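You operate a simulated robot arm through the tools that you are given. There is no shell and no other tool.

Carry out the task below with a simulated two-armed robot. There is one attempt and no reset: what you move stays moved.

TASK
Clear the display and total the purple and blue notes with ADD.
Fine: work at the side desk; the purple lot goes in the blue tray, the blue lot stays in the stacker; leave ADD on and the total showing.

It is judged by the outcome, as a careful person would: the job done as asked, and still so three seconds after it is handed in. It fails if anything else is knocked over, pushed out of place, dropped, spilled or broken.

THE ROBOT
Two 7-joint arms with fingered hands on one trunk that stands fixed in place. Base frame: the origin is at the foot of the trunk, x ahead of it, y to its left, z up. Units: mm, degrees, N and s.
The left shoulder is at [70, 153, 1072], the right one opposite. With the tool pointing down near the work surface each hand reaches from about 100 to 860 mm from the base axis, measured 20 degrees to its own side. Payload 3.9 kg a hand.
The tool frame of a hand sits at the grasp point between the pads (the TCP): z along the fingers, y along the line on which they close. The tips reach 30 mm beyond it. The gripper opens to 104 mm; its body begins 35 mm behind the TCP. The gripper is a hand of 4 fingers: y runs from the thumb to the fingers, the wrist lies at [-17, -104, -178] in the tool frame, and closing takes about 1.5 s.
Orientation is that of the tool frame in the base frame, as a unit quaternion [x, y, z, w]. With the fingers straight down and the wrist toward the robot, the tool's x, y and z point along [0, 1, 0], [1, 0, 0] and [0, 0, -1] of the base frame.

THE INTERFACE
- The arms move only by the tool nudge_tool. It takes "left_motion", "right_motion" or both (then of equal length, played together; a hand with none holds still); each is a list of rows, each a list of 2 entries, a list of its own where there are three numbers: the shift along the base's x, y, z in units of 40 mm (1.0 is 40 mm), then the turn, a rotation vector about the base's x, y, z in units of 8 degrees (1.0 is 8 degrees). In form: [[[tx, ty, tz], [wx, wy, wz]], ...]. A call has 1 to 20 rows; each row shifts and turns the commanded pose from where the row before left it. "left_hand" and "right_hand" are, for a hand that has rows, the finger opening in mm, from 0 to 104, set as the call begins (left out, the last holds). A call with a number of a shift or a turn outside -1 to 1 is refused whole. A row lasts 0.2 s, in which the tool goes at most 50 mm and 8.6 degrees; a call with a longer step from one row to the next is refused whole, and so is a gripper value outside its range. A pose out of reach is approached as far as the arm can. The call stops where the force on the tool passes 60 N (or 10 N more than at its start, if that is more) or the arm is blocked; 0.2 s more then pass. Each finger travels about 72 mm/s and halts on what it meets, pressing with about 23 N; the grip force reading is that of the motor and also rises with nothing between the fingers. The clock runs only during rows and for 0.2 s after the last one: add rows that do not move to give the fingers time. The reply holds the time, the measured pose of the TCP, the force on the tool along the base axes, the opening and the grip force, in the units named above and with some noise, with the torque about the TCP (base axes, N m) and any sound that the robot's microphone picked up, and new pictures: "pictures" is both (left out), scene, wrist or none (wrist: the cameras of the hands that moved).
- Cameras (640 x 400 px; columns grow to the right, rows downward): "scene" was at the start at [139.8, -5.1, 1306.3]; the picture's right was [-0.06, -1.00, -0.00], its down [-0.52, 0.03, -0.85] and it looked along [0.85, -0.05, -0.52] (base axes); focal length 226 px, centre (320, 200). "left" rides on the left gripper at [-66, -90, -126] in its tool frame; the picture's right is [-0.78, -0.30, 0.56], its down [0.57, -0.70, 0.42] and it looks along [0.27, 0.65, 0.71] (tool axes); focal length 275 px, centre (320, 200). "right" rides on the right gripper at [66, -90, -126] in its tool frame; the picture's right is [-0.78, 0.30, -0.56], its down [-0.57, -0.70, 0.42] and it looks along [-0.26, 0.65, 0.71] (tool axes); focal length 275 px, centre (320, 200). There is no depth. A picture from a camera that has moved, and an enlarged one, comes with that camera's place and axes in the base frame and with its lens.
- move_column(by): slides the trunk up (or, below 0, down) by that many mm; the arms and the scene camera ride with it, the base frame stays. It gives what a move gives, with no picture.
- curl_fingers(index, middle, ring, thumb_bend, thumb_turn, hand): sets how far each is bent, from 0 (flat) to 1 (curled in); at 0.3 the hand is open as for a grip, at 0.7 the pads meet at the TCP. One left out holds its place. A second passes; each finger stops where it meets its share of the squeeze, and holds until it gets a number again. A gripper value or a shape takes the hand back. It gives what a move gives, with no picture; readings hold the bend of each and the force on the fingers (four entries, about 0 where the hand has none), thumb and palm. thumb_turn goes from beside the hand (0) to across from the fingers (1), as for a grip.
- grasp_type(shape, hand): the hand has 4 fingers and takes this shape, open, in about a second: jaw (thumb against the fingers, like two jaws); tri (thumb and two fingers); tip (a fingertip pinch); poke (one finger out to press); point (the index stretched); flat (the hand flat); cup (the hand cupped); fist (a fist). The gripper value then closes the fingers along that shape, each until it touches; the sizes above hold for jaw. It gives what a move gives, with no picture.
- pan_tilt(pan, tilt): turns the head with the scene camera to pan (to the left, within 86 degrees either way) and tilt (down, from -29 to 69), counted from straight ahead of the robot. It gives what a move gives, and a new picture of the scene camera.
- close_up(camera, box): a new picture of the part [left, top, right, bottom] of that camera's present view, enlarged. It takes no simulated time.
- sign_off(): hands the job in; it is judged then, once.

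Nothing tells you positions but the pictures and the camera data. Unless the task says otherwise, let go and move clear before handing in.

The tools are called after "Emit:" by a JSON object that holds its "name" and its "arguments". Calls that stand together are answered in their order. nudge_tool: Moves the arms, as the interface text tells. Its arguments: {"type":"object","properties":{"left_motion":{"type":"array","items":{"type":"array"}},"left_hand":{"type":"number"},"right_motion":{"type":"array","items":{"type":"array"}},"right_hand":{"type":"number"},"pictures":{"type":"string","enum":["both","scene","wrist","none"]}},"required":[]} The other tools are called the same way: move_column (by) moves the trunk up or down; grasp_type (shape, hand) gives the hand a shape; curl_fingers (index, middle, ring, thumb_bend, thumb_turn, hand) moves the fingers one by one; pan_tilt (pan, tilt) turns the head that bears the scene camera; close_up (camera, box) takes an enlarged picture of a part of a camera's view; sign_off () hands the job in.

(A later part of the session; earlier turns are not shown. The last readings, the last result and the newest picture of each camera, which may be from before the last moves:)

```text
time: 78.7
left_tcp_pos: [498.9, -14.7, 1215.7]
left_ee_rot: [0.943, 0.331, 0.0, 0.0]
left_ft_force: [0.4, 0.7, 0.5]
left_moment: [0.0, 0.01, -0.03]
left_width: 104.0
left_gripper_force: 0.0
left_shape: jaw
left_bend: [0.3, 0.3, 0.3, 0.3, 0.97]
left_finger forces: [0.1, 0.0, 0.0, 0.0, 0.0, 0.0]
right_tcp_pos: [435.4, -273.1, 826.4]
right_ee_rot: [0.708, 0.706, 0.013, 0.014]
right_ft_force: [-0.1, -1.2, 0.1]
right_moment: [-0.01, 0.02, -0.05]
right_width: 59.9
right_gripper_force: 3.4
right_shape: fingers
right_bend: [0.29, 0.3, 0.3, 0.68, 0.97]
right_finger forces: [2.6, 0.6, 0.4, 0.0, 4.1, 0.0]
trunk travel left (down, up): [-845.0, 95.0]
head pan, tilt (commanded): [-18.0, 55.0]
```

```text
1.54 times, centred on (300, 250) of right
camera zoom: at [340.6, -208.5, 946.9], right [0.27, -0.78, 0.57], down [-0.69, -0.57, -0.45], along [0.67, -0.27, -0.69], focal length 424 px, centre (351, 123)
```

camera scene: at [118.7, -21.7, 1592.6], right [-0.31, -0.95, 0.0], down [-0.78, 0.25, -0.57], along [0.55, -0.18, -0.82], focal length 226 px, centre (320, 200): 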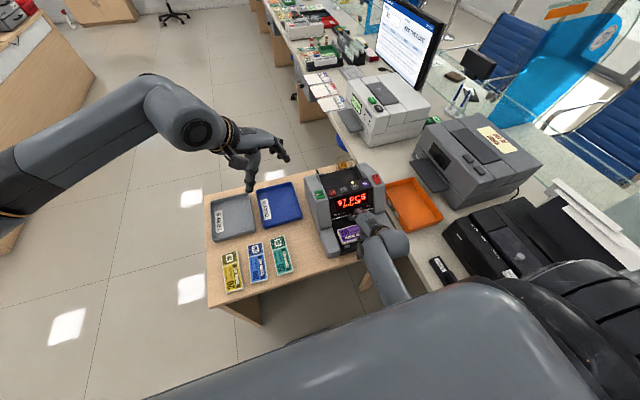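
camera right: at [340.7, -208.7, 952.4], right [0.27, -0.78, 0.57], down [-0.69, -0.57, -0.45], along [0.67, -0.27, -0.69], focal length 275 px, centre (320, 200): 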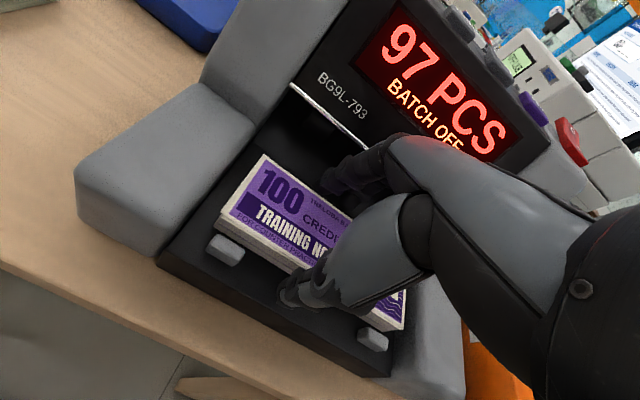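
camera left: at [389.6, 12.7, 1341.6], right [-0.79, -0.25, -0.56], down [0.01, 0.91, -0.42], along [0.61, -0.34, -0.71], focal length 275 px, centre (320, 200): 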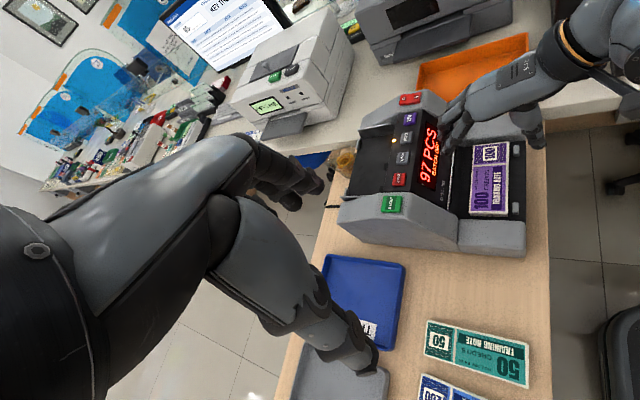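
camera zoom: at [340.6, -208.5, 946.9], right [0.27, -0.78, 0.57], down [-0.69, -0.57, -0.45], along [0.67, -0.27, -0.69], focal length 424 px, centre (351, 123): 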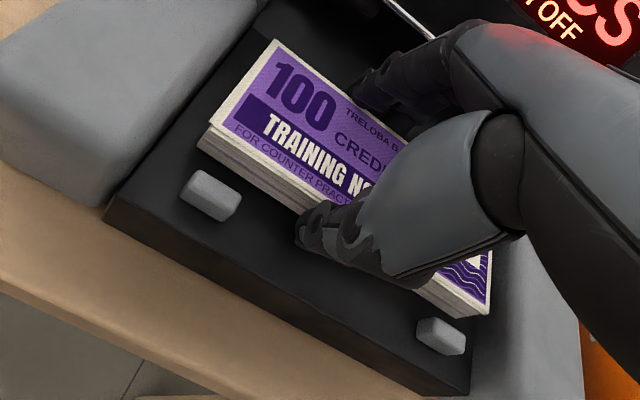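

The thumb and all three fingers are touching the stack lightly. I will squeeze firmly with all of them.

Emit:
{"name": "curl_fingers", "arguments": {"hand": "right", "index": 0.5, "middle": 0.5, "ring": 0.5, "thumb_bend": 0.9}}

Emit:
{"name": "close_up", "arguments": {"camera": "left", "box": [420, 110, 520, 210]}}

Emit:
{"name": "close_up", "arguments": {"camera": "right", "box": [160, 120, 440, 380]}}

```text
time: 79.7
left_tcp_pos: [498.1, -14.8, 1215.9]
left_ee_rot: [0.943, 0.332, 0.0, 0.0]
left_ft_force: [0.1, 0.3, 0.3]
left_moment: [-0.01, 0.01, -0.02]
left_width: 103.6
left_gripper_force: 0.1
left_shape: jaw
left_bend: [0.3, 0.3, 0.3, 0.3, 0.97]
left_finger forces: [0.1, 0.0, 0.0, 0.0, 0.0, 0.1]
right_tcp_pos: [435.6, -272.4, 827.2]
right_ee_rot: [0.707, 0.707, 0.013, 0.015]
right_ft_force: [3.7, -1.5, 3.9]
right_moment: [-0.12, -0.35, 0.18]
right_width: 57.6
right_gripper_force: 23.1
right_shape: fingers
right_bend: [0.31, 0.36, 0.36, 0.67, 0.94]
right_finger forces: [9.4, 7.2, 8.2, 0.2, 21.1, 0.1]
trunk travel left (down, up): [-845.0, 95.0]
head pan, tilt (commanded): [-18.0, 55.0]
```

```text
4.00 times, centred on (470, 160) of left
camera zoom: at [390.1, 13.1, 1341.9], right [-0.79, -0.25, -0.56], down [0.01, 0.91, -0.42], along [0.61, -0.34, -0.71], focal length 1101 px, centre (-280, 360)
```

zoom: 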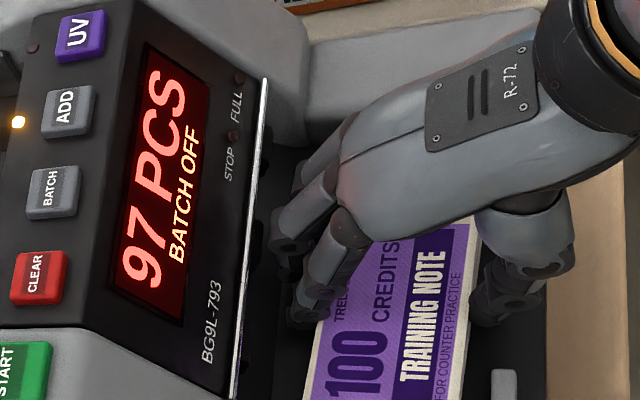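

```text
1.54 times, centred on (300, 250) of right
camera zoom: at [341.2, -208.2, 947.3], right [0.27, -0.77, 0.57], down [-0.68, -0.57, -0.45], along [0.68, -0.27, -0.69], focal length 424 px, centre (351, 123)
```

zoom: 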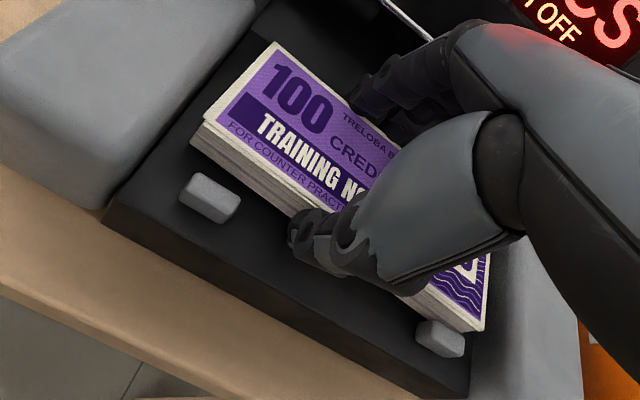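

The grip is firm: 21 N at the thumb against 25 N from the fingers. I will lift slowly straight up.

Emit:
{"name": "nudge_tool", "arguments": {"right_motion": [[[0, 0, 0.1], [0, 0, 0]], [[0, 0, 0.15], [0, 0, 0]], [[0, 0, 0.2], [0, 0, 0]], [[0, 0, 0.25], [0, 0, 0]], [[0, 0, 0], [0, 0, 0]]], "pictures": "wrist"}}

Emit:
{"name": "close_up", "arguments": {"camera": "left", "box": [420, 110, 520, 210]}}

Emit:
{"name": "close_up", "arguments": {"camera": "right", "box": [160, 120, 440, 380]}}

```text
time: 80.9
left_tcp_pos: [498.1, -15.4, 1215.4]
left_ee_rot: [0.943, 0.332, 0.0, 0.0]
left_ft_force: [0.2, 0.5, -0.5]
left_moment: [0.0, 0.03, -0.02]
left_width: 103.8
left_gripper_force: 0.0
left_shape: jaw
left_bend: [0.3, 0.3, 0.3, 0.3, 0.97]
left_finger forces: [0.0, 0.0, 0.0, 0.0, 0.0, 0.0]
right_tcp_pos: [434.7, -273.2, 854.8]
right_ee_rot: [0.708, 0.706, 0.012, 0.013]
right_ft_force: [0.1, 0.0, -1.2]
right_moment: [0.03, 0.04, 0.01]
right_width: 57.8
right_gripper_force: 22.4
right_shape: fingers
right_bend: [0.31, 0.37, 0.38, 0.67, 0.93]
right_finger forces: [8.8, 6.5, 7.1, 0.1, 22.8, 0.0]
trunk travel left (down, up): [-845.0, 95.0]
head pan, tilt (commanded): [-18.0, 55.0]
camera right: at [340.6, -207.5, 975.2], right [0.27, -0.78, 0.57], down [-0.69, -0.57, -0.45], along [0.67, -0.27, -0.69], focal length 275 px, centre (320, 200)
```

right: 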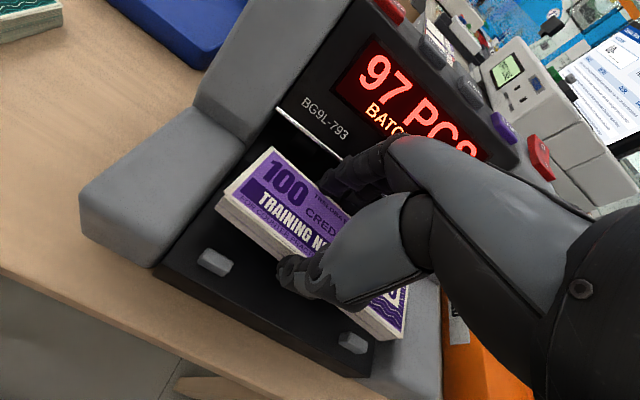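

```text
4.00 times, centred on (470, 160) of left
camera zoom: at [390.3, 12.6, 1341.8], right [-0.79, -0.25, -0.56], down [0.01, 0.91, -0.42], along [0.61, -0.34, -0.71], focal length 1101 px, centre (-280, 360)
```

zoom: 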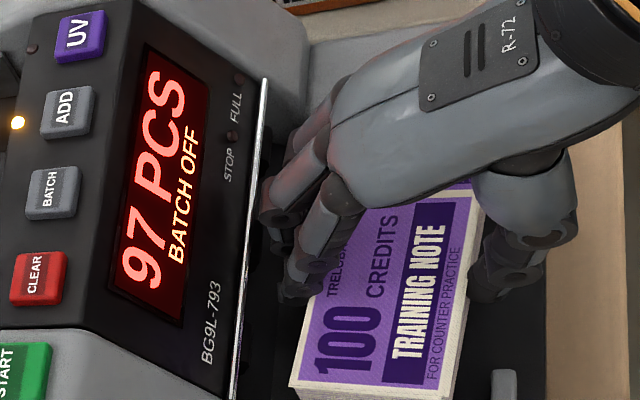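

```text
1.54 times, centred on (300, 250) of right
camera zoom: at [340.6, -207.5, 975.2], right [0.27, -0.78, 0.57], down [-0.69, -0.57, -0.45], along [0.67, -0.27, -0.69], focal length 424 px, centre (351, 123)
```

zoom: 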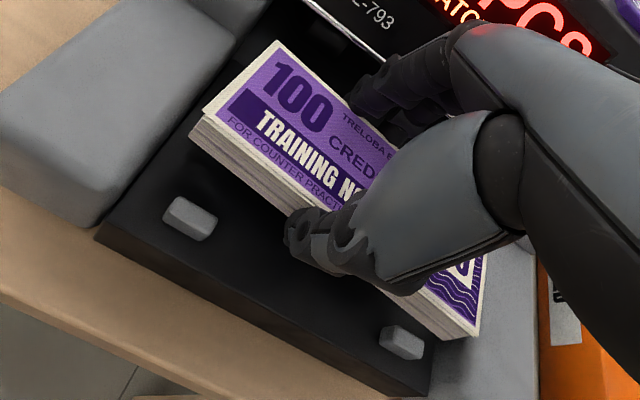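

The stack is clear of the stacker. I will raise it high, then turn it while carrying it toward the blue tray.

Emit:
{"name": "nudge_tool", "arguments": {"right_motion": [[[-0.1, 0, 0.4], [0, 0, 0]], [[-0.1, 0, 0.7], [0, 0, 0]], [[0, 0, 0.9], [0, 0.125, 0]], [[0, 0, 0.9], [0, 0.125, 0]], [[0, 0, 0.9], [0, 0, 0]], [[0, 0, 0.9], [0, 0, 0]], [[0, 0, 0.9], [0, 0, 0]], [[0, 0, 0.9], [0, 0, 0]], [[0, 0, 0.9], [0, 0, 0]], [[0, 0, 0], [0, 0, 0]]], "pictures": "both"}}

```text
time: 83.1
left_tcp_pos: [498.7, -13.3, 1215.5]
left_ee_rot: [0.944, 0.331, -0.001, 0.0]
left_ft_force: [0.5, 0.4, -0.3]
left_moment: [0.02, 0.0, -0.02]
left_width: 103.4
left_gripper_force: 0.0
left_shape: jaw
left_bend: [0.3, 0.3, 0.3, 0.3, 0.97]
left_finger forces: [0.0, 0.1, 0.0, 0.0, 0.1, 0.1]
right_tcp_pos: [427.8, -272.4, 1149.0]
right_ee_rot: [0.708, 0.706, 0.001, 0.002]
right_ft_force: [-0.1, 0.2, -0.4]
right_moment: [0.01, 0.02, 0.0]
right_width: 57.5
right_gripper_force: 22.3
right_shape: fingers
right_bend: [0.31, 0.37, 0.38, 0.67, 0.93]
right_finger forces: [8.6, 6.5, 7.0, 0.0, 22.2, 0.0]
trunk travel left (down, up): [-845.0, 95.0]
head pan, tilt (commanded): [-18.0, 55.0]
camera scene: at [119.1, -20.9, 1592.6], right [-0.31, -0.95, 0.0], down [-0.78, 0.25, -0.57], along [0.55, -0.18, -0.82], focal length 226 px, centre (320, 200)
camera right: at [336.8, -207.0, 1273.5], right [0.29, -0.78, 0.56], down [-0.7, -0.57, -0.42], along [0.65, -0.27, -0.71], focal length 275 px, centre (320, 200)
```

scene: 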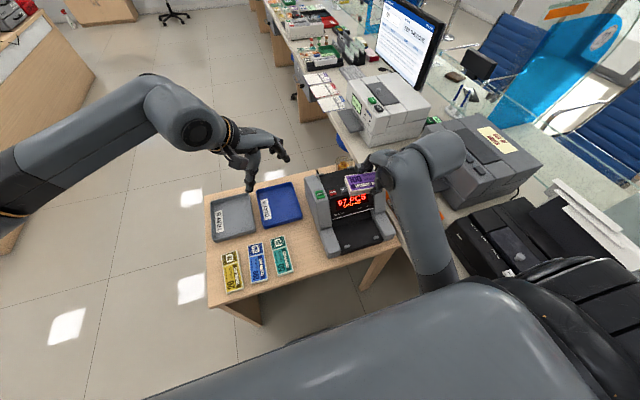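
right: 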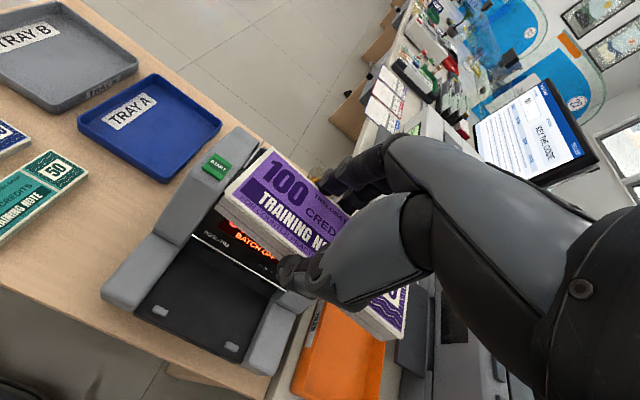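

The stack is held high and secure. I will move the left hand out of the way before bringing the right hand over the blue tray.

Emit:
{"name": "nudge_tool", "arguments": {"left_motion": [[[0, 0.9, 0.1], [0, 0, 0.875]], [[0, 0.9, 0.1], [0, 0, 0.875]], [[0, 0.9, 0.1], [0, 0, 0.875]], [[0, 0.9, 0.1], [0, 0, 0.875]], [[0, 0.9, 0.1], [0, 0, 0.875]], [[0, 0.9, 0.1], [0, 0, 0.875]], [[-0.5, 0.9, 0], [0, 0, 0.875]], [[-0.5, 0.9, 0], [0, 0, 0]], [[0, 0, 0], [0, 0, 0]]], "pictures": "none"}}

Emit:
{"name": "nudge_tool", "arguments": {"right_motion": [[[0.36, 0.43, 0], [0, 0, 0.9375]], [[0.36, 0.43, 0], [0, 0, 0.9375]], [[0.36, 0.43, 0], [0, 0, 0.9375]], [[0.36, 0.43, 0], [0, 0, 0.9375]], [[0.36, 0.43, 0], [0, 0, 0.9375]], [[0.36, 0.43, 0], [0, 0, 0.9375]], [[0.36, 0.43, 0], [0, 0, 0.9375]], [[0.36, 0.43, 0], [0, 0, 0.9375]], [[0.36, 0.43, 0], [0, 0, 0.9375]], [[0.36, 0.43, 0], [0, 0, 0.9375]], [[0.36, 0.43, 0], [0, 0, 0.9375]], [[0.36, 0.43, 0], [0, 0, 0.9375]], [[0, 0, 0], [0, 0, 0]]], "pictures": "both"}}

```text
time: 85.1
left_tcp_pos: [460.5, 274.6, 1239.4]
left_ee_rot: [0.721, 0.693, -0.001, -0.001]
left_ft_force: [0.4, -0.3, -1.1]
left_moment: [0.02, 0.0, 0.02]
left_width: 103.5
left_gripper_force: 0.1
left_shape: jaw
left_bend: [0.3, 0.3, 0.3, 0.3, 0.97]
left_finger forces: [0.0, 0.1, 0.0, 0.1, 0.0, 0.0]
right_tcp_pos: [428.1, -273.8, 1148.8]
right_ee_rot: [0.708, 0.706, 0.0, 0.002]
right_ft_force: [0.6, -0.2, -0.2]
right_moment: [-0.02, 0.01, 0.02]
right_width: 57.5
right_gripper_force: 22.5
right_shape: fingers
right_bend: [0.31, 0.37, 0.38, 0.67, 0.93]
right_finger forces: [8.6, 6.5, 7.0, 0.1, 22.3, 0.0]
trunk travel left (down, up): [-845.0, 95.0]
head pan, tilt (commanded): [-18.0, 55.0]
```

```text
time: 87.9
left_tcp_pos: [459.2, 274.1, 1239.9]
left_ee_rot: [0.722, 0.692, 0.0, -0.001]
left_ft_force: [0.5, -0.4, 0.4]
left_moment: [0.03, 0.0, 0.0]
left_width: 103.6
left_gripper_force: 0.1
left_shape: jaw
left_bend: [0.3, 0.3, 0.3, 0.3, 0.97]
left_finger forces: [0.1, 0.0, 0.0, 0.0, 0.1, 0.0]
right_tcp_pos: [600.3, -68.9, 1148.9]
right_ee_rot: [0.0, 1.0, 0.001, 0.001]
right_ft_force: [0.8, 0.1, -1.0]
right_moment: [-0.01, -0.01, 0.01]
right_width: 57.3
right_gripper_force: 21.8
right_shape: fingers
right_bend: [0.31, 0.37, 0.38, 0.67, 0.93]
right_finger forces: [8.5, 6.6, 6.8, 0.1, 21.9, 0.1]
trunk travel left (down, up): [-845.0, 95.0]
head pan, tilt (commanded): [-18.0, 55.0]
camera scene: at [118.5, -21.9, 1592.6], right [-0.31, -0.95, 0.0], down [-0.78, 0.25, -0.57], along [0.55, -0.18, -0.82], focal length 226 px, centre (320, 200)
camera right: at [534.0, -158.6, 1273.6], right [0.77, 0.3, 0.56], down [0.57, -0.7, -0.43], along [0.27, 0.65, -0.71], focal length 275 px, centre (320, 200)
```

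scene: 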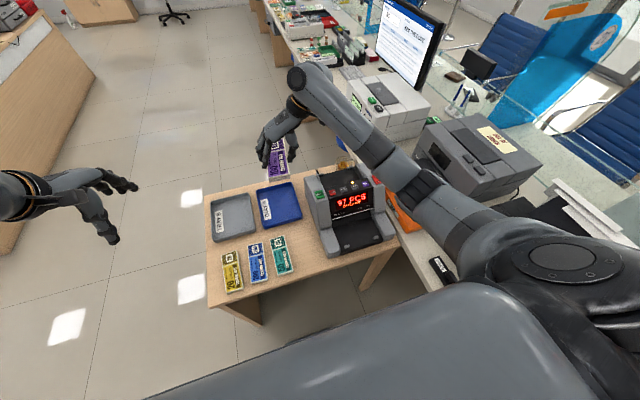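
right: 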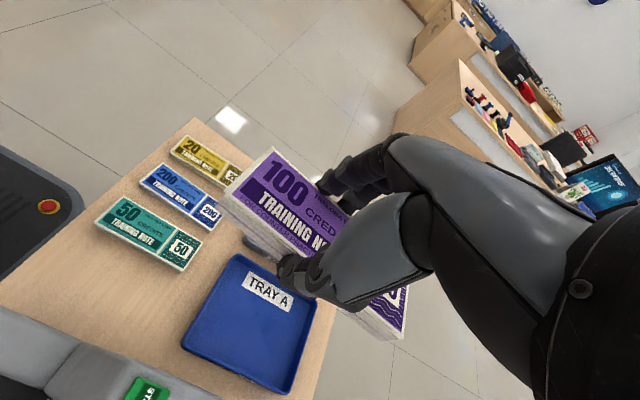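

The stack is over the desk on its way to the tray. Lowering the trunk will give the arm the reach it needs, so I do that now while the hand is still high.

Emit:
{"name": "move_column", "arguments": {"by": -170}}

Emit:
{"name": "pan_tilt", "arguments": {"pan": -8, "tilt": 45}}

```text
time: 89.8
left_tcp_pos: [459.3, 274.5, 1070.8]
left_ee_rot: [0.721, 0.693, 0.0, 0.0]
left_ft_force: [0.3, 1.2, 0.2]
left_moment: [0.0, 0.02, 0.01]
left_width: 103.7
left_gripper_force: 0.1
left_shape: jaw
left_bend: [0.3, 0.3, 0.3, 0.3, 0.97]
left_finger forces: [0.0, 0.0, 0.0, 0.1, 0.0, 0.0]
right_tcp_pos: [600.1, -67.0, 979.8]
right_ee_rot: [0.001, 1.0, 0.001, 0.001]
right_ft_force: [-0.1, 0.0, -0.3]
right_moment: [-0.02, 0.0, 0.02]
right_width: 57.3
right_gripper_force: 22.0
right_shape: fingers
right_bend: [0.31, 0.37, 0.38, 0.67, 0.93]
right_finger forces: [8.5, 6.4, 6.7, 0.1, 21.9, 0.0]
trunk travel left (down, up): [-675.0, 265.0]
head pan, tilt (commanded): [-18.0, 55.0]
```

```text
time: 90.5
left_tcp_pos: [459.1, 274.7, 1070.5]
left_ee_rot: [0.721, 0.693, 0.0, 0.0]
left_ft_force: [0.4, 0.0, -0.2]
left_moment: [0.03, 0.0, 0.0]
left_width: 103.9
left_gripper_force: 0.1
left_shape: jaw
left_bend: [0.3, 0.3, 0.3, 0.3, 0.97]
left_finger forces: [0.0, 0.0, 0.0, 0.0, 0.0, 0.0]
right_tcp_pos: [601.2, -67.3, 980.1]
right_ee_rot: [0.001, 1.0, 0.0, 0.001]
right_ft_force: [0.4, 0.5, -1.2]
right_moment: [-0.01, -0.01, -0.01]
right_width: 57.3
right_gripper_force: 21.7
right_shape: fingers
right_bend: [0.31, 0.37, 0.38, 0.67, 0.93]
right_finger forces: [8.5, 6.6, 6.8, 0.1, 21.9, 0.0]
trunk travel left (down, up): [-675.0, 265.0]
head pan, tilt (commanded): [-8.0, 45.0]
camera scene: at [130.8, -10.7, 1436.0], right [-0.14, -0.99, 0.0], down [-0.7, 0.1, -0.71], along [0.7, -0.1, -0.71], focal length 226 px, centre (320, 200)
```

scene: 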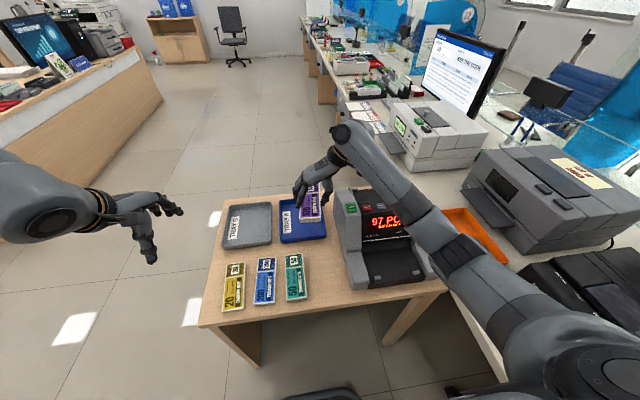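

Emit:
{"name": "close_up", "arguments": {"camera": "right", "box": [120, 110, 440, 400]}}

Emit:
{"name": "close_up", "arguments": {"camera": "scene", "box": [240, 120, 380, 260]}}

```text
1.38 times, centred on (280, 255) of right
camera zoom: at [534.1, -158.5, 1103.6], right [0.78, 0.29, 0.56], down [0.57, -0.7, -0.43], along [0.27, 0.65, -0.71], focal length 380 px, centre (375, 124)
```

zoom: 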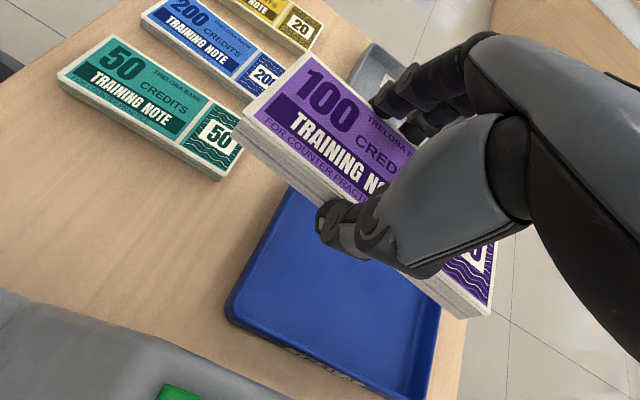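

```text
2.86 times, centred on (310, 190) of scene
camera zoom: at [130.8, -10.7, 1436.0], right [-0.14, -0.99, 0.0], down [-0.7, 0.1, -0.71], along [0.7, -0.1, -0.71], focal length 644 px, centre (349, 229)
```

zoom: 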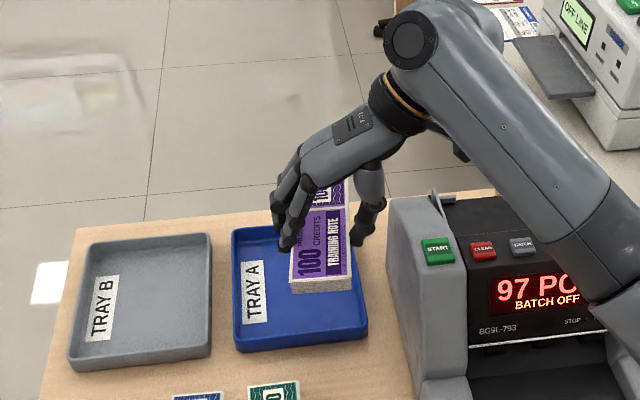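

The stack in the hand is nearly level, centred about (+8,+20) from the TCP. I will move it over the blue tray's interior at z≈900.

Emit:
{"name": "nudge_tool", "arguments": {"right_motion": [[[0.48, 0.17, -0.3], [0, 0, 0.1]], [[0.48, 0.17, -0.5], [0, 0, 0.1]], [[0.48, 0.17, -0.6], [0, 0, 0.1]], [[0.48, 0.17, -0.6], [0, 0, 0.1]], [[0, 0, 0], [0, 0, 0]]], "pictures": "both"}}

Emit:
{"name": "close_up", "arguments": {"camera": "right", "box": [120, 110, 440, 400]}}

Emit:
{"name": "close_up", "arguments": {"camera": "scene", "box": [240, 130, 380, 260]}}

```text
time: 91.7
left_tcp_pos: [460.0, 274.1, 1071.0]
left_ee_rot: [0.721, 0.693, 0.0, 0.001]
left_ft_force: [-0.4, -0.4, 0.2]
left_moment: [0.02, -0.01, 0.02]
left_width: 103.5
left_gripper_force: 0.1
left_shape: jaw
left_bend: [0.3, 0.3, 0.3, 0.3, 0.97]
left_finger forces: [0.0, 0.1, 0.1, 0.0, 0.0, 0.0]
right_tcp_pos: [675.5, -39.8, 898.2]
right_ee_rot: [-0.027, 1.0, 0.002, 0.002]
right_ft_force: [-0.2, -0.3, -0.5]
right_moment: [-0.02, 0.03, -0.02]
right_width: 57.0
right_gripper_force: 21.9
right_shape: fingers
right_bend: [0.31, 0.37, 0.38, 0.67, 0.93]
right_finger forces: [8.4, 6.7, 6.6, 0.0, 21.8, 0.0]
trunk travel left (down, up): [-675.0, 265.0]
head pan, tilt (commanded): [-8.0, 45.0]
camera scene: at [130.2, -11.3, 1436.1], right [-0.14, -0.99, 0.0], down [-0.7, 0.1, -0.71], along [0.7, -0.1, -0.71], focal length 226 px, centre (320, 200)
camera right: at [615.0, -135.1, 1021.9], right [0.76, 0.34, 0.56], down [0.61, -0.67, -0.42], along [0.23, 0.66, -0.71], focal length 275 px, centre (320, 200)
```

scene: 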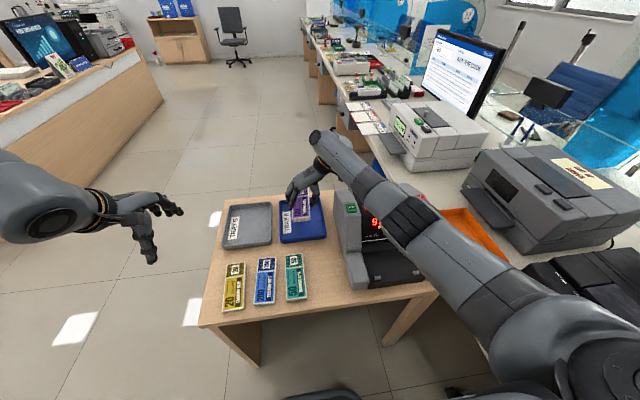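
right: 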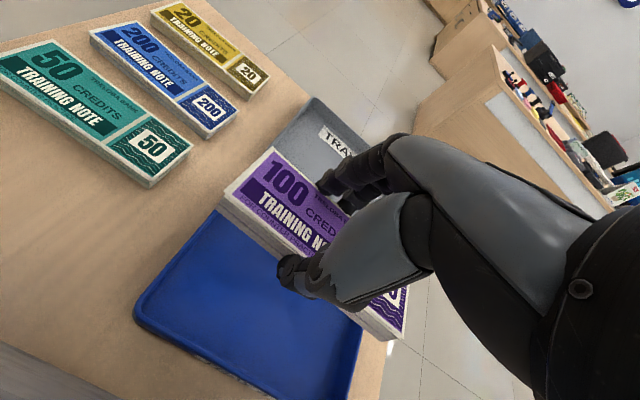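

```text
1.38 times, centred on (280, 255) of right
camera zoom: at [615.0, -135.1, 1021.9], right [0.76, 0.34, 0.56], down [0.61, -0.67, -0.42], along [0.23, 0.66, -0.71], focal length 380 px, centre (375, 124)
```

zoom: 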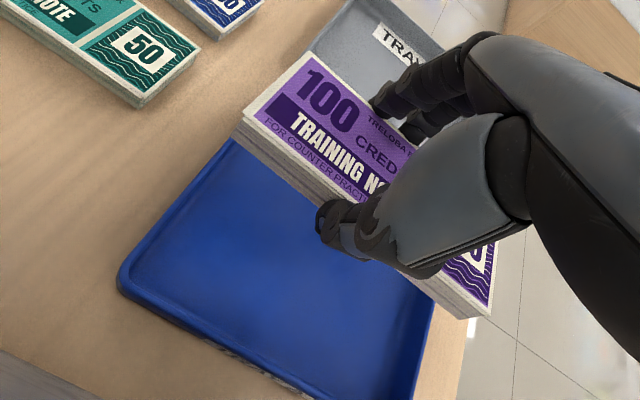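

```text
3.08 times, centred on (310, 195) of scene
camera zoom: at [130.2, -11.3, 1436.1], right [-0.14, -0.99, 0.0], down [-0.7, 0.1, -0.71], along [0.7, -0.1, -0.71], focal length 694 px, centre (351, 215)
```

zoom: 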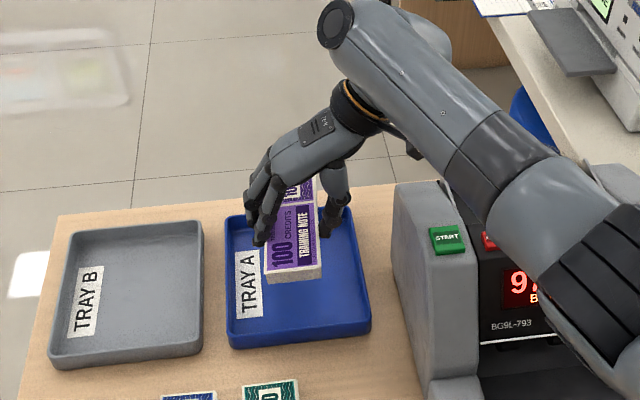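

The stack is over the tray but its near end is close to the near wall, so I will shift it 10 mm farther in. Then I will lower it into the tray.

Emit:
{"name": "nudge_tool", "arguments": {"right_motion": [[[0.13, 0, -0.2], [0, 0, 0]], [[0.13, 0, -0.4], [0, 0, 0]], [[0, 0, -0.5], [0, 0, 0]], [[0, 0, -0.4], [0, 0, 0]], [[0, 0, -0.25], [0, 0, 0]], [[0, 0, 0], [0, 0, 0]]], "pictures": "wrist"}}

Emit:
{"name": "close_up", "arguments": {"camera": "right", "box": [120, 110, 440, 400]}}

Emit:
{"name": "close_up", "arguments": {"camera": "scene", "box": [270, 170, 340, 250]}}

```text
time: 93.1
left_tcp_pos: [460.4, 273.8, 1070.3]
left_ee_rot: [0.721, 0.693, 0.0, 0.0]
left_ft_force: [0.4, -0.7, -0.3]
left_moment: [0.0, 0.0, -0.01]
left_width: 103.9
left_gripper_force: 0.0
left_shape: jaw
left_bend: [0.3, 0.3, 0.3, 0.3, 0.97]
left_finger forces: [0.0, 0.0, 0.1, 0.0, 0.1, 0.0]
right_tcp_pos: [667.9, -43.4, 838.4]
right_ee_rot: [-0.027, 1.0, 0.001, 0.001]
right_ft_force: [-0.3, -1.0, -0.6]
right_moment: [-0.02, 0.01, 0.01]
right_width: 57.1
right_gripper_force: 21.2
right_shape: fingers
right_bend: [0.31, 0.37, 0.38, 0.67, 0.93]
right_finger forces: [8.4, 6.6, 6.7, 0.0, 21.7, 0.0]
right hand out of reach, approached as far as the arm can: row 2, 3, 4
trunk travel left (down, up): [-675.0, 265.0]
head pan, tilt (commanded): [-8.0, 45.0]
camera right: at [606.9, -136.2, 963.4], right [0.76, 0.34, 0.56], down [0.61, -0.67, -0.42], along [0.23, 0.66, -0.71], focal length 275 px, centre (320, 200)
```

right: 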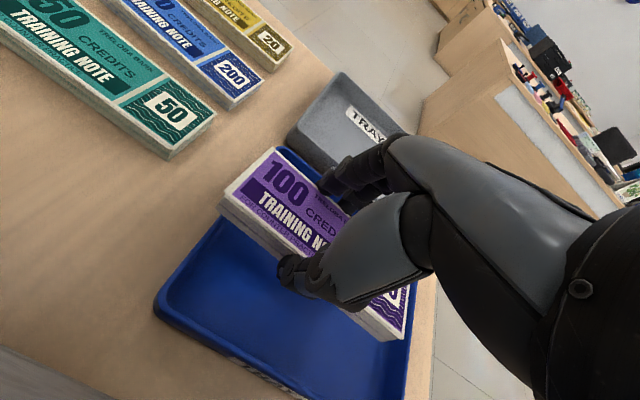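

```text
1.38 times, centred on (280, 255) of right
camera zoom: at [606.9, -136.2, 963.4], right [0.76, 0.34, 0.56], down [0.61, -0.67, -0.42], along [0.23, 0.66, -0.71], focal length 380 px, centre (375, 124)
```

zoom: 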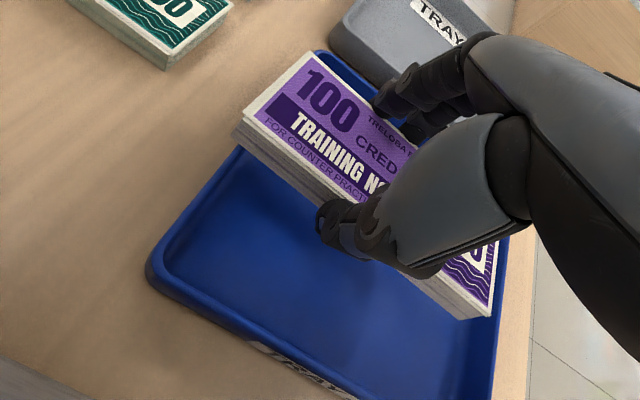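

```text
5.00 times, centred on (305, 210) of scene
camera zoom: at [131.1, -10.4, 1436.0], right [-0.14, -0.99, 0.0], down [-0.7, 0.1, -0.71], along [0.7, -0.1, -0.71], focal length 1128 px, centre (395, 150)
```

zoom: 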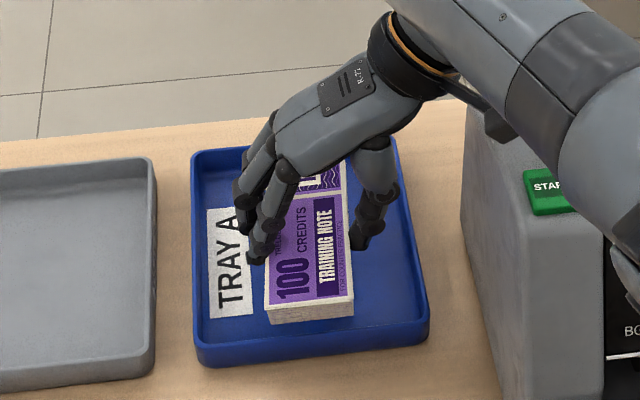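

At this trunk height the arm cannot reach far enough while low, so I did not go lower. I will rise, lower the trunk 100 mm, and then approach again a little farther left in the tray.

Emit:
{"name": "nudge_tool", "arguments": {"right_motion": [[[0, 0.1, 0.8], [0, 0, 0]], [[0, 0.1, 0.9], [0, 0, 0]], [[0, 0.1, 0.9], [0, 0, 0]], [[0, 0.1, 0.4], [0, 0, 0]], [[0, 0, 0], [0, 0, 0]]], "left_motion": [[[0, 0, 0.8], [0, 0, 0]], [[0, 0, 0.9], [0, 0, 0]], [[0, 0, 0.9], [0, 0, 0]], [[0, 0, 0.4], [0, 0, 0]], [[0, 0, 0], [0, 0, 0]]], "pictures": "none"}}

Emit:
{"name": "move_column", "arguments": {"by": -100}}

Emit:
{"name": "nudge_tool", "arguments": {"right_motion": [[[0.17, 0.05, 0], [0, 0, 0]], [[0.17, 0.05, 0], [0, 0, 0]], [[0, 0, 0], [0, 0, 0]]], "pictures": "both"}}

Emit:
{"name": "close_up", "arguments": {"camera": "right", "box": [120, 110, 440, 400]}}

Emit:
{"name": "close_up", "arguments": {"camera": "scene", "box": [260, 100, 400, 230]}}

```text
time: 94.3
left_tcp_pos: [459.7, 275.0, 1190.9]
left_ee_rot: [0.721, 0.693, 0.0, 0.001]
left_ft_force: [-0.1, 0.4, 0.5]
left_moment: [0.0, -0.01, 0.01]
left_width: 103.7
left_gripper_force: 0.1
left_shape: jaw
left_bend: [0.3, 0.3, 0.3, 0.3, 0.97]
left_finger forces: [0.0, 0.1, 0.1, 0.0, 0.0, 0.1]
right_tcp_pos: [682.8, -22.9, 906.8]
right_ee_rot: [-0.043, 0.999, 0.009, 0.024]
right_ft_force: [0.2, 0.6, -1.3]
right_moment: [-0.01, 0.03, 0.03]
right_width: 56.9
right_gripper_force: 22.1
right_shape: fingers
right_bend: [0.31, 0.37, 0.38, 0.67, 0.93]
right_finger forces: [8.5, 6.7, 6.8, 0.0, 21.9, 0.1]
right hand out of reach, approached as far as the arm can: row 2, 3, 4
trunk travel left (down, up): [-675.0, 265.0]
head pan, tilt (commanded): [-8.0, 45.0]
```

```text
time: 95.6
left_tcp_pos: [458.7, 274.7, 1090.3]
left_ee_rot: [0.721, 0.693, 0.0, 0.001]
left_ft_force: [-0.1, 0.3, -0.2]
left_moment: [-0.01, 0.01, 0.0]
left_width: 103.4
left_gripper_force: 0.0
left_shape: jaw
left_bend: [0.3, 0.3, 0.3, 0.3, 0.97]
left_finger forces: [0.0, 0.0, 0.1, 0.0, 0.0, 0.0]
right_tcp_pos: [682.6, -22.4, 807.7]
right_ee_rot: [-0.041, 0.999, 0.009, 0.023]
right_ft_force: [0.3, 0.3, -1.1]
right_moment: [-0.01, 0.04, 0.0]
right_width: 57.2
right_gripper_force: 22.4
right_shape: fingers
right_bend: [0.31, 0.37, 0.38, 0.67, 0.93]
right_finger forces: [8.4, 6.7, 6.8, 0.0, 21.9, 0.0]
trunk travel left (down, up): [-575.0, 365.0]
head pan, tilt (commanded): [-8.0, 45.0]
```

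```text
time: 96.4
left_tcp_pos: [459.9, 274.9, 1089.2]
left_ee_rot: [0.721, 0.693, 0.0, 0.0]
left_ft_force: [0.6, 0.2, -0.3]
left_moment: [-0.04, 0.0, 0.0]
left_width: 103.5
left_gripper_force: 0.0
left_shape: jaw
left_bend: [0.3, 0.3, 0.3, 0.3, 0.97]
left_finger forces: [0.0, 0.0, 0.0, 0.0, 0.0, 0.0]
right_tcp_pos: [686.8, -17.8, 806.0]
right_ee_rot: [-0.04, 0.999, 0.009, 0.024]
right_ft_force: [-0.9, -0.3, -1.5]
right_moment: [-0.01, 0.04, 0.03]
right_width: 57.1
right_gripper_force: 21.7
right_shape: fingers
right_bend: [0.31, 0.37, 0.38, 0.67, 0.93]
right_finger forces: [8.3, 6.7, 6.7, 0.0, 21.9, 0.1]
right hand out of reach, approached as far as the arm can: row 1, 2
trunk travel left (down, up): [-575.0, 365.0]
head pan, tilt (commanded): [-8.0, 45.0]
camera scene: at [131.0, -10.9, 1336.0], right [-0.14, -0.99, 0.0], down [-0.7, 0.1, -0.71], along [0.7, -0.1, -0.71], focal length 226 px, centre (320, 200)
camera right: at [622.9, -116.1, 925.9], right [0.72, 0.35, 0.6], down [0.65, -0.64, -0.41], along [0.24, 0.68, -0.69], focal length 275 px, centre (320, 200)
```

scene: 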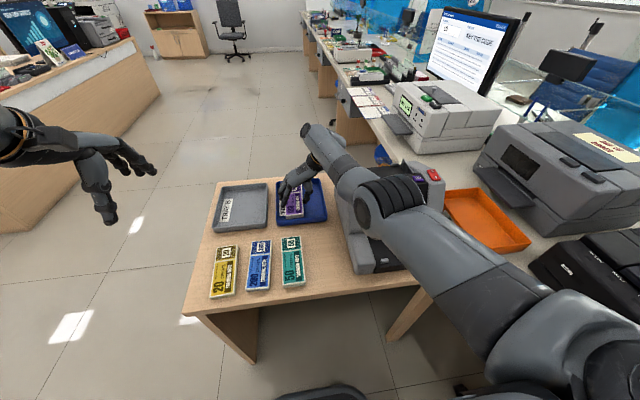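
right: 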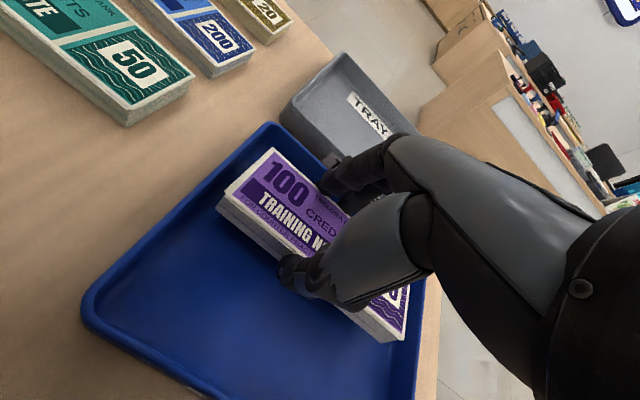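

```text
1.38 times, centred on (280, 255) of right
camera zoom: at [622.9, -116.1, 925.9], right [0.72, 0.35, 0.6], down [0.65, -0.64, -0.41], along [0.24, 0.68, -0.69], focal length 380 px, centre (375, 124)
```

zoom: 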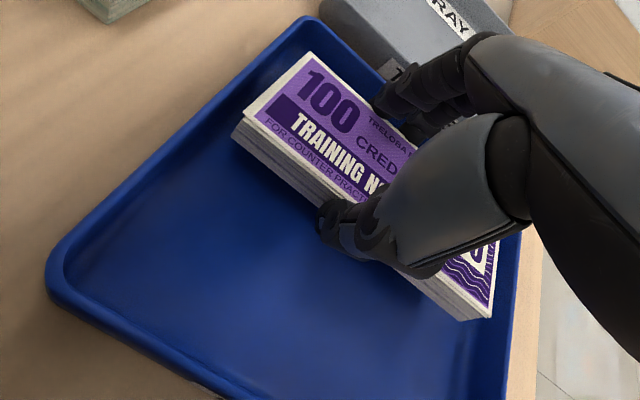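

```text
3.08 times, centred on (330, 165) of scene
camera zoom: at [131.0, -10.9, 1336.0], right [-0.14, -0.99, 0.0], down [-0.7, 0.1, -0.71], along [0.7, -0.1, -0.71], focal length 694 px, centre (289, 308)
```

zoom: 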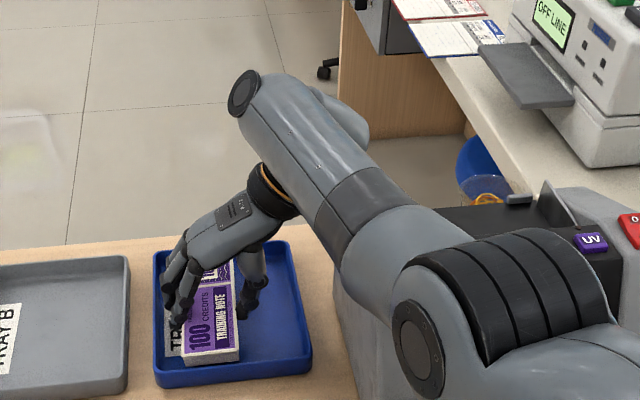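

The stack is now low inside the blue tray, at about x 619–774 and y -26 to 29. I will lower the last few millimetres with the trunk and watch the force.

Emit:
{"name": "move_column", "arguments": {"by": -5}}

```text
time: 97.0
left_tcp_pos: [459.8, 275.4, 1084.9]
left_ee_rot: [0.721, 0.693, 0.0, 0.001]
left_ft_force: [0.3, 0.6, -0.6]
left_moment: [-0.03, 0.02, 0.01]
left_width: 103.6
left_gripper_force: 0.0
left_shape: jaw
left_bend: [0.3, 0.3, 0.3, 0.3, 0.97]
left_finger forces: [0.0, 0.0, 0.1, 0.1, 0.0, 0.0]
right_tcp_pos: [688.2, -18.3, 800.9]
right_ee_rot: [-0.041, 0.999, 0.009, 0.023]
right_ft_force: [0.2, 0.9, -0.8]
right_moment: [-0.01, 0.0, 0.01]
right_width: 57.3
right_gripper_force: 22.0
right_shape: fingers
right_bend: [0.31, 0.37, 0.38, 0.67, 0.93]
right_finger forces: [8.4, 6.7, 6.7, 0.0, 21.9, 0.0]
trunk travel left (down, up): [-570.0, 370.0]
head pan, tilt (commanded): [-8.0, 45.0]
```

Emit:
{"name": "move_column", "arguments": {"by": -3}}

Emit:
{"name": "close_up", "arguments": {"camera": "right", "box": [160, 110, 440, 370]}}

Emit:
{"name": "close_up", "arguments": {"camera": "scene", "box": [280, 150, 350, 230]}}

```text
time: 97.5
left_tcp_pos: [459.4, 275.4, 1082.3]
left_ee_rot: [0.721, 0.693, 0.0, 0.0]
left_ft_force: [-0.2, 0.2, 0.6]
left_moment: [0.0, -0.01, 0.03]
left_width: 103.7
left_gripper_force: 0.0
left_shape: jaw
left_bend: [0.3, 0.3, 0.3, 0.3, 0.97]
left_finger forces: [0.0, 0.1, 0.1, 0.1, 0.0, 0.1]
right_tcp_pos: [686.2, -18.1, 797.8]
right_ee_rot: [-0.04, 0.999, 0.009, 0.023]
right_ft_force: [-1.0, -0.1, -0.9]
right_moment: [0.0, 0.03, 0.01]
right_width: 57.0
right_gripper_force: 22.1
right_shape: fingers
right_bend: [0.31, 0.37, 0.38, 0.67, 0.93]
right_finger forces: [8.4, 6.8, 6.7, 0.0, 21.9, 0.0]
trunk travel left (down, up): [-567.0, 373.0]
head pan, tilt (commanded): [-8.0, 45.0]
```

```text
1.54 times, centred on (300, 240) of right
camera zoom: at [623.0, -116.3, 917.9], right [0.72, 0.35, 0.6], down [0.65, -0.64, -0.41], along [0.24, 0.68, -0.69], focal length 424 px, centre (351, 138)
```

zoom: 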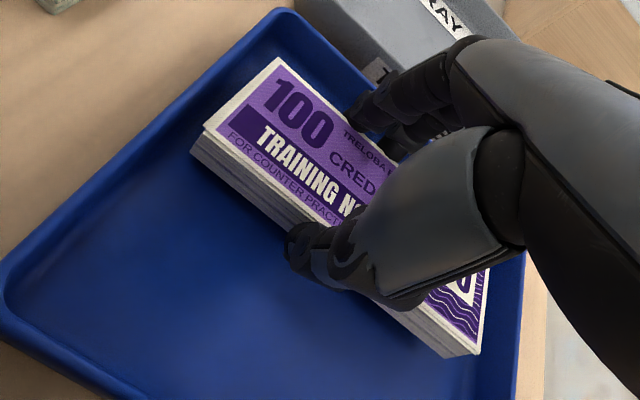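

```text
5.00 times, centred on (315, 190) of scene
camera zoom: at [131.0, -10.6, 1328.0], right [-0.14, -0.99, 0.0], down [-0.7, 0.1, -0.71], along [0.7, -0.1, -0.71], focal length 1128 px, centre (345, 250)
```

zoom: 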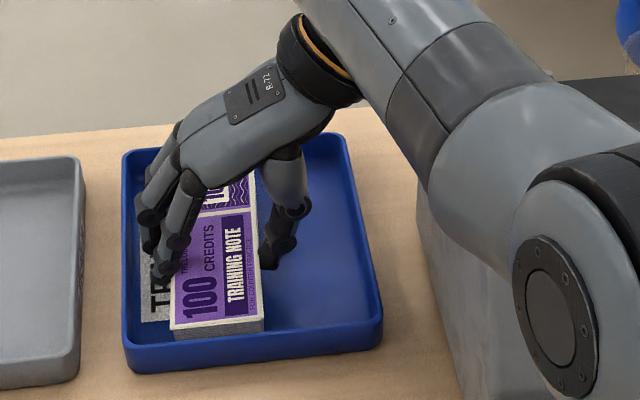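

Emit:
{"name": "move_column", "arguments": {"by": -3}}

```text
time: 98.0
left_tcp_pos: [459.7, 275.2, 1077.7]
left_ee_rot: [0.721, 0.693, 0.0, 0.0]
left_ft_force: [0.0, -0.2, -0.3]
left_moment: [0.01, 0.03, -0.05]
left_width: 103.5
left_gripper_force: 0.0
left_shape: jaw
left_bend: [0.3, 0.3, 0.3, 0.3, 0.97]
left_finger forces: [0.0, 0.0, 0.0, 0.1, 0.0, 0.1]
right_tcp_pos: [687.9, -18.4, 796.0]
right_ee_rot: [-0.041, 0.999, 0.009, 0.022]
right_ft_force: [0.0, -0.5, -1.0]
right_moment: [0.02, 0.0, -0.03]
right_width: 57.3
right_gripper_force: 22.0
right_shape: fingers
right_bend: [0.31, 0.37, 0.38, 0.67, 0.93]
right_finger forces: [8.6, 6.7, 6.7, 0.0, 22.0, 0.0]
trunk travel left (down, up): [-564.0, 376.0]
head pan, tilt (commanded): [-8.0, 45.0]
```

Emit:
{"name": "move_column", "arguments": {"by": -3}}

```text
time: 98.5
left_tcp_pos: [460.1, 275.2, 1075.2]
left_ee_rot: [0.721, 0.693, 0.0, 0.0]
left_ft_force: [0.5, 0.0, 0.4]
left_moment: [-0.02, 0.01, 0.0]
left_width: 103.8
left_gripper_force: 0.0
left_shape: jaw
left_bend: [0.3, 0.3, 0.3, 0.3, 0.97]
left_finger forces: [0.0, 0.0, 0.0, 0.1, 0.0, 0.0]
right_tcp_pos: [686.3, -18.5, 791.9]
right_ee_rot: [-0.041, 0.999, 0.009, 0.023]
right_ft_force: [0.7, -0.1, 1.6]
right_moment: [0.06, 0.15, -0.01]
right_width: 57.1
right_gripper_force: 23.0
right_shape: fingers
right_bend: [0.31, 0.37, 0.38, 0.67, 0.93]
right_finger forces: [9.6, 6.5, 7.0, 0.1, 22.3, 0.0]
trunk travel left (down, up): [-561.0, 379.0]
head pan, tilt (commanded): [-8.0, 45.0]
```

The stack has just touched the tray floor. I will release by opening the thumb and fingers slightly.

Emit:
{"name": "curl_fingers", "arguments": {"hand": "right", "index": 0.28, "middle": 0.3, "ring": 0.3, "thumb_bend": 0.5}}

Emit:
{"name": "close_up", "arguments": {"camera": "right", "box": [160, 110, 440, 370]}}

Emit:
{"name": "close_up", "arguments": {"camera": "scene", "box": [280, 150, 350, 230]}}

```text
time: 99.5
left_tcp_pos: [458.3, 275.0, 1075.7]
left_ee_rot: [0.721, 0.693, 0.0, -0.001]
left_ft_force: [1.2, 0.7, -0.2]
left_moment: [0.03, 0.04, 0.01]
left_width: 103.9
left_gripper_force: 0.1
left_shape: jaw
left_bend: [0.3, 0.3, 0.3, 0.3, 0.97]
left_finger forces: [0.0, 0.0, 0.0, 0.0, 0.0, 0.1]
right_tcp_pos: [688.0, -18.2, 792.3]
right_ee_rot: [-0.042, 0.999, 0.009, 0.023]
right_ft_force: [0.0, 1.1, 0.2]
right_moment: [0.0, 0.01, -0.01]
right_width: 82.3
right_gripper_force: 0.2
right_shape: fingers
right_bend: [0.28, 0.3, 0.3, 0.5, 0.97]
right_finger forces: [0.0, 0.1, 0.1, 0.0, 0.0, 0.0]
trunk travel left (down, up): [-561.0, 379.0]
head pan, tilt (commanded): [-8.0, 45.0]
```

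```text
1.54 times, centred on (300, 240) of right
camera zoom: at [622.7, -116.2, 912.1], right [0.72, 0.35, 0.6], down [0.65, -0.64, -0.41], along [0.24, 0.68, -0.69], focal length 424 px, centre (351, 138)
```

zoom: 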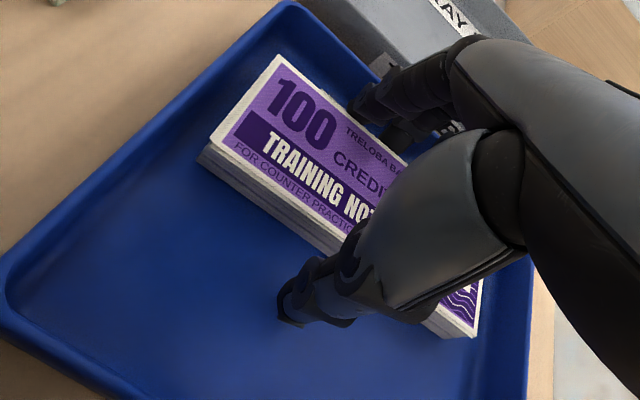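

```text
5.00 times, centred on (315, 190) of scene
camera zoom: at [130.7, -10.5, 1322.0], right [-0.14, -0.99, 0.0], down [-0.7, 0.1, -0.71], along [0.7, -0.1, -0.71], focal length 1128 px, centre (345, 250)
```

zoom: 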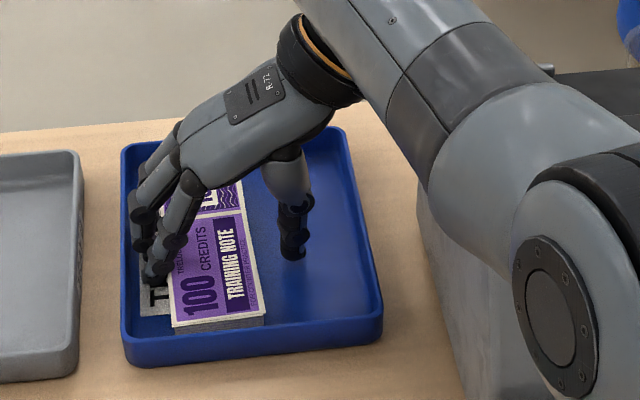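

Purple rests in the blue tray. I will rise straight up with the trunk and check the result.

Emit:
{"name": "move_column", "arguments": {"by": 114}}

Emit:
{"name": "pan_tilt", "arguments": {"pan": -12, "tilt": 45}}

Emit:
{"name": "close_up", "arguments": {"camera": "right", "box": [60, 110, 440, 400]}}

```text
time: 101.0
left_tcp_pos: [458.9, 275.3, 1188.2]
left_ee_rot: [0.722, 0.692, 0.001, 0.001]
left_ft_force: [-0.6, -0.4, -0.5]
left_moment: [-0.01, 0.0, -0.03]
left_width: 103.6
left_gripper_force: 0.1
left_shape: jaw
left_bend: [0.3, 0.3, 0.3, 0.3, 0.97]
left_finger forces: [0.0, 0.1, 0.0, 0.0, 0.1, 0.0]
right_tcp_pos: [686.9, -17.3, 905.7]
right_ee_rot: [-0.042, 0.999, 0.008, 0.024]
right_ft_force: [-0.4, 0.6, 0.5]
right_moment: [-0.01, -0.01, 0.0]
right_width: 82.2
right_gripper_force: 0.0
right_shape: fingers
right_bend: [0.28, 0.3, 0.3, 0.5, 0.97]
right_finger forces: [0.0, 0.0, 0.0, 0.1, 0.0, 0.0]
trunk travel left (down, up): [-675.0, 265.0]
head pan, tilt (commanded): [-8.0, 45.0]
```

```text
time: 101.6
left_tcp_pos: [459.6, 276.0, 1189.0]
left_ee_rot: [0.722, 0.692, 0.0, 0.0]
left_ft_force: [0.4, -0.6, -1.2]
left_moment: [-0.02, -0.02, 0.01]
left_width: 103.5
left_gripper_force: 0.0
left_shape: jaw
left_bend: [0.3, 0.3, 0.3, 0.3, 0.97]
left_finger forces: [0.0, 0.0, 0.0, 0.1, 0.1, 0.0]
right_tcp_pos: [688.0, -17.9, 907.1]
right_ee_rot: [-0.04, 0.999, 0.008, 0.023]
right_ft_force: [-0.3, 0.4, 0.4]
right_moment: [-0.02, 0.02, -0.02]
right_width: 82.2
right_gripper_force: 0.0
right_shape: fingers
right_bend: [0.28, 0.3, 0.3, 0.5, 0.97]
right_finger forces: [0.1, 0.0, 0.0, 0.0, 0.1, 0.1]
trunk travel left (down, up): [-675.0, 265.0]
head pan, tilt (commanded): [-12.0, 45.0]
camera scene: at [129.9, -16.1, 1436.0], right [-0.21, -0.98, 0.0], down [-0.69, 0.15, -0.71], along [0.69, -0.15, -0.71], focal length 226 px, centre (320, 200)
```

scene: 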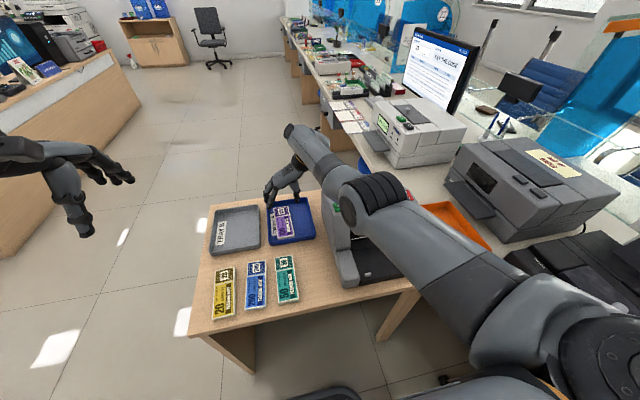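

```text
1.38 times, centred on (250, 255) of right
camera zoom: at [622.9, -116.2, 1026.0], right [0.72, 0.35, 0.6], down [0.65, -0.64, -0.41], along [0.24, 0.68, -0.69], focal length 380 px, centre (417, 124)
```

zoom: 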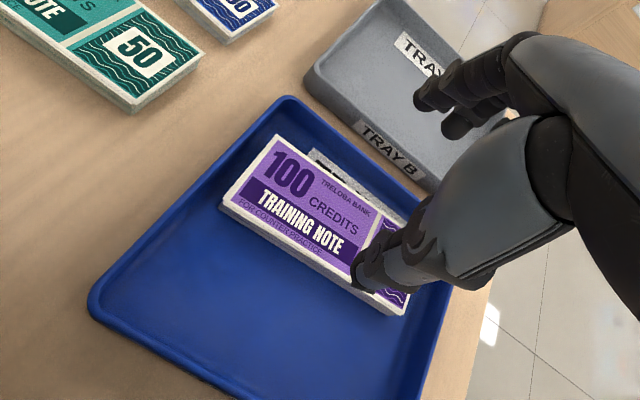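

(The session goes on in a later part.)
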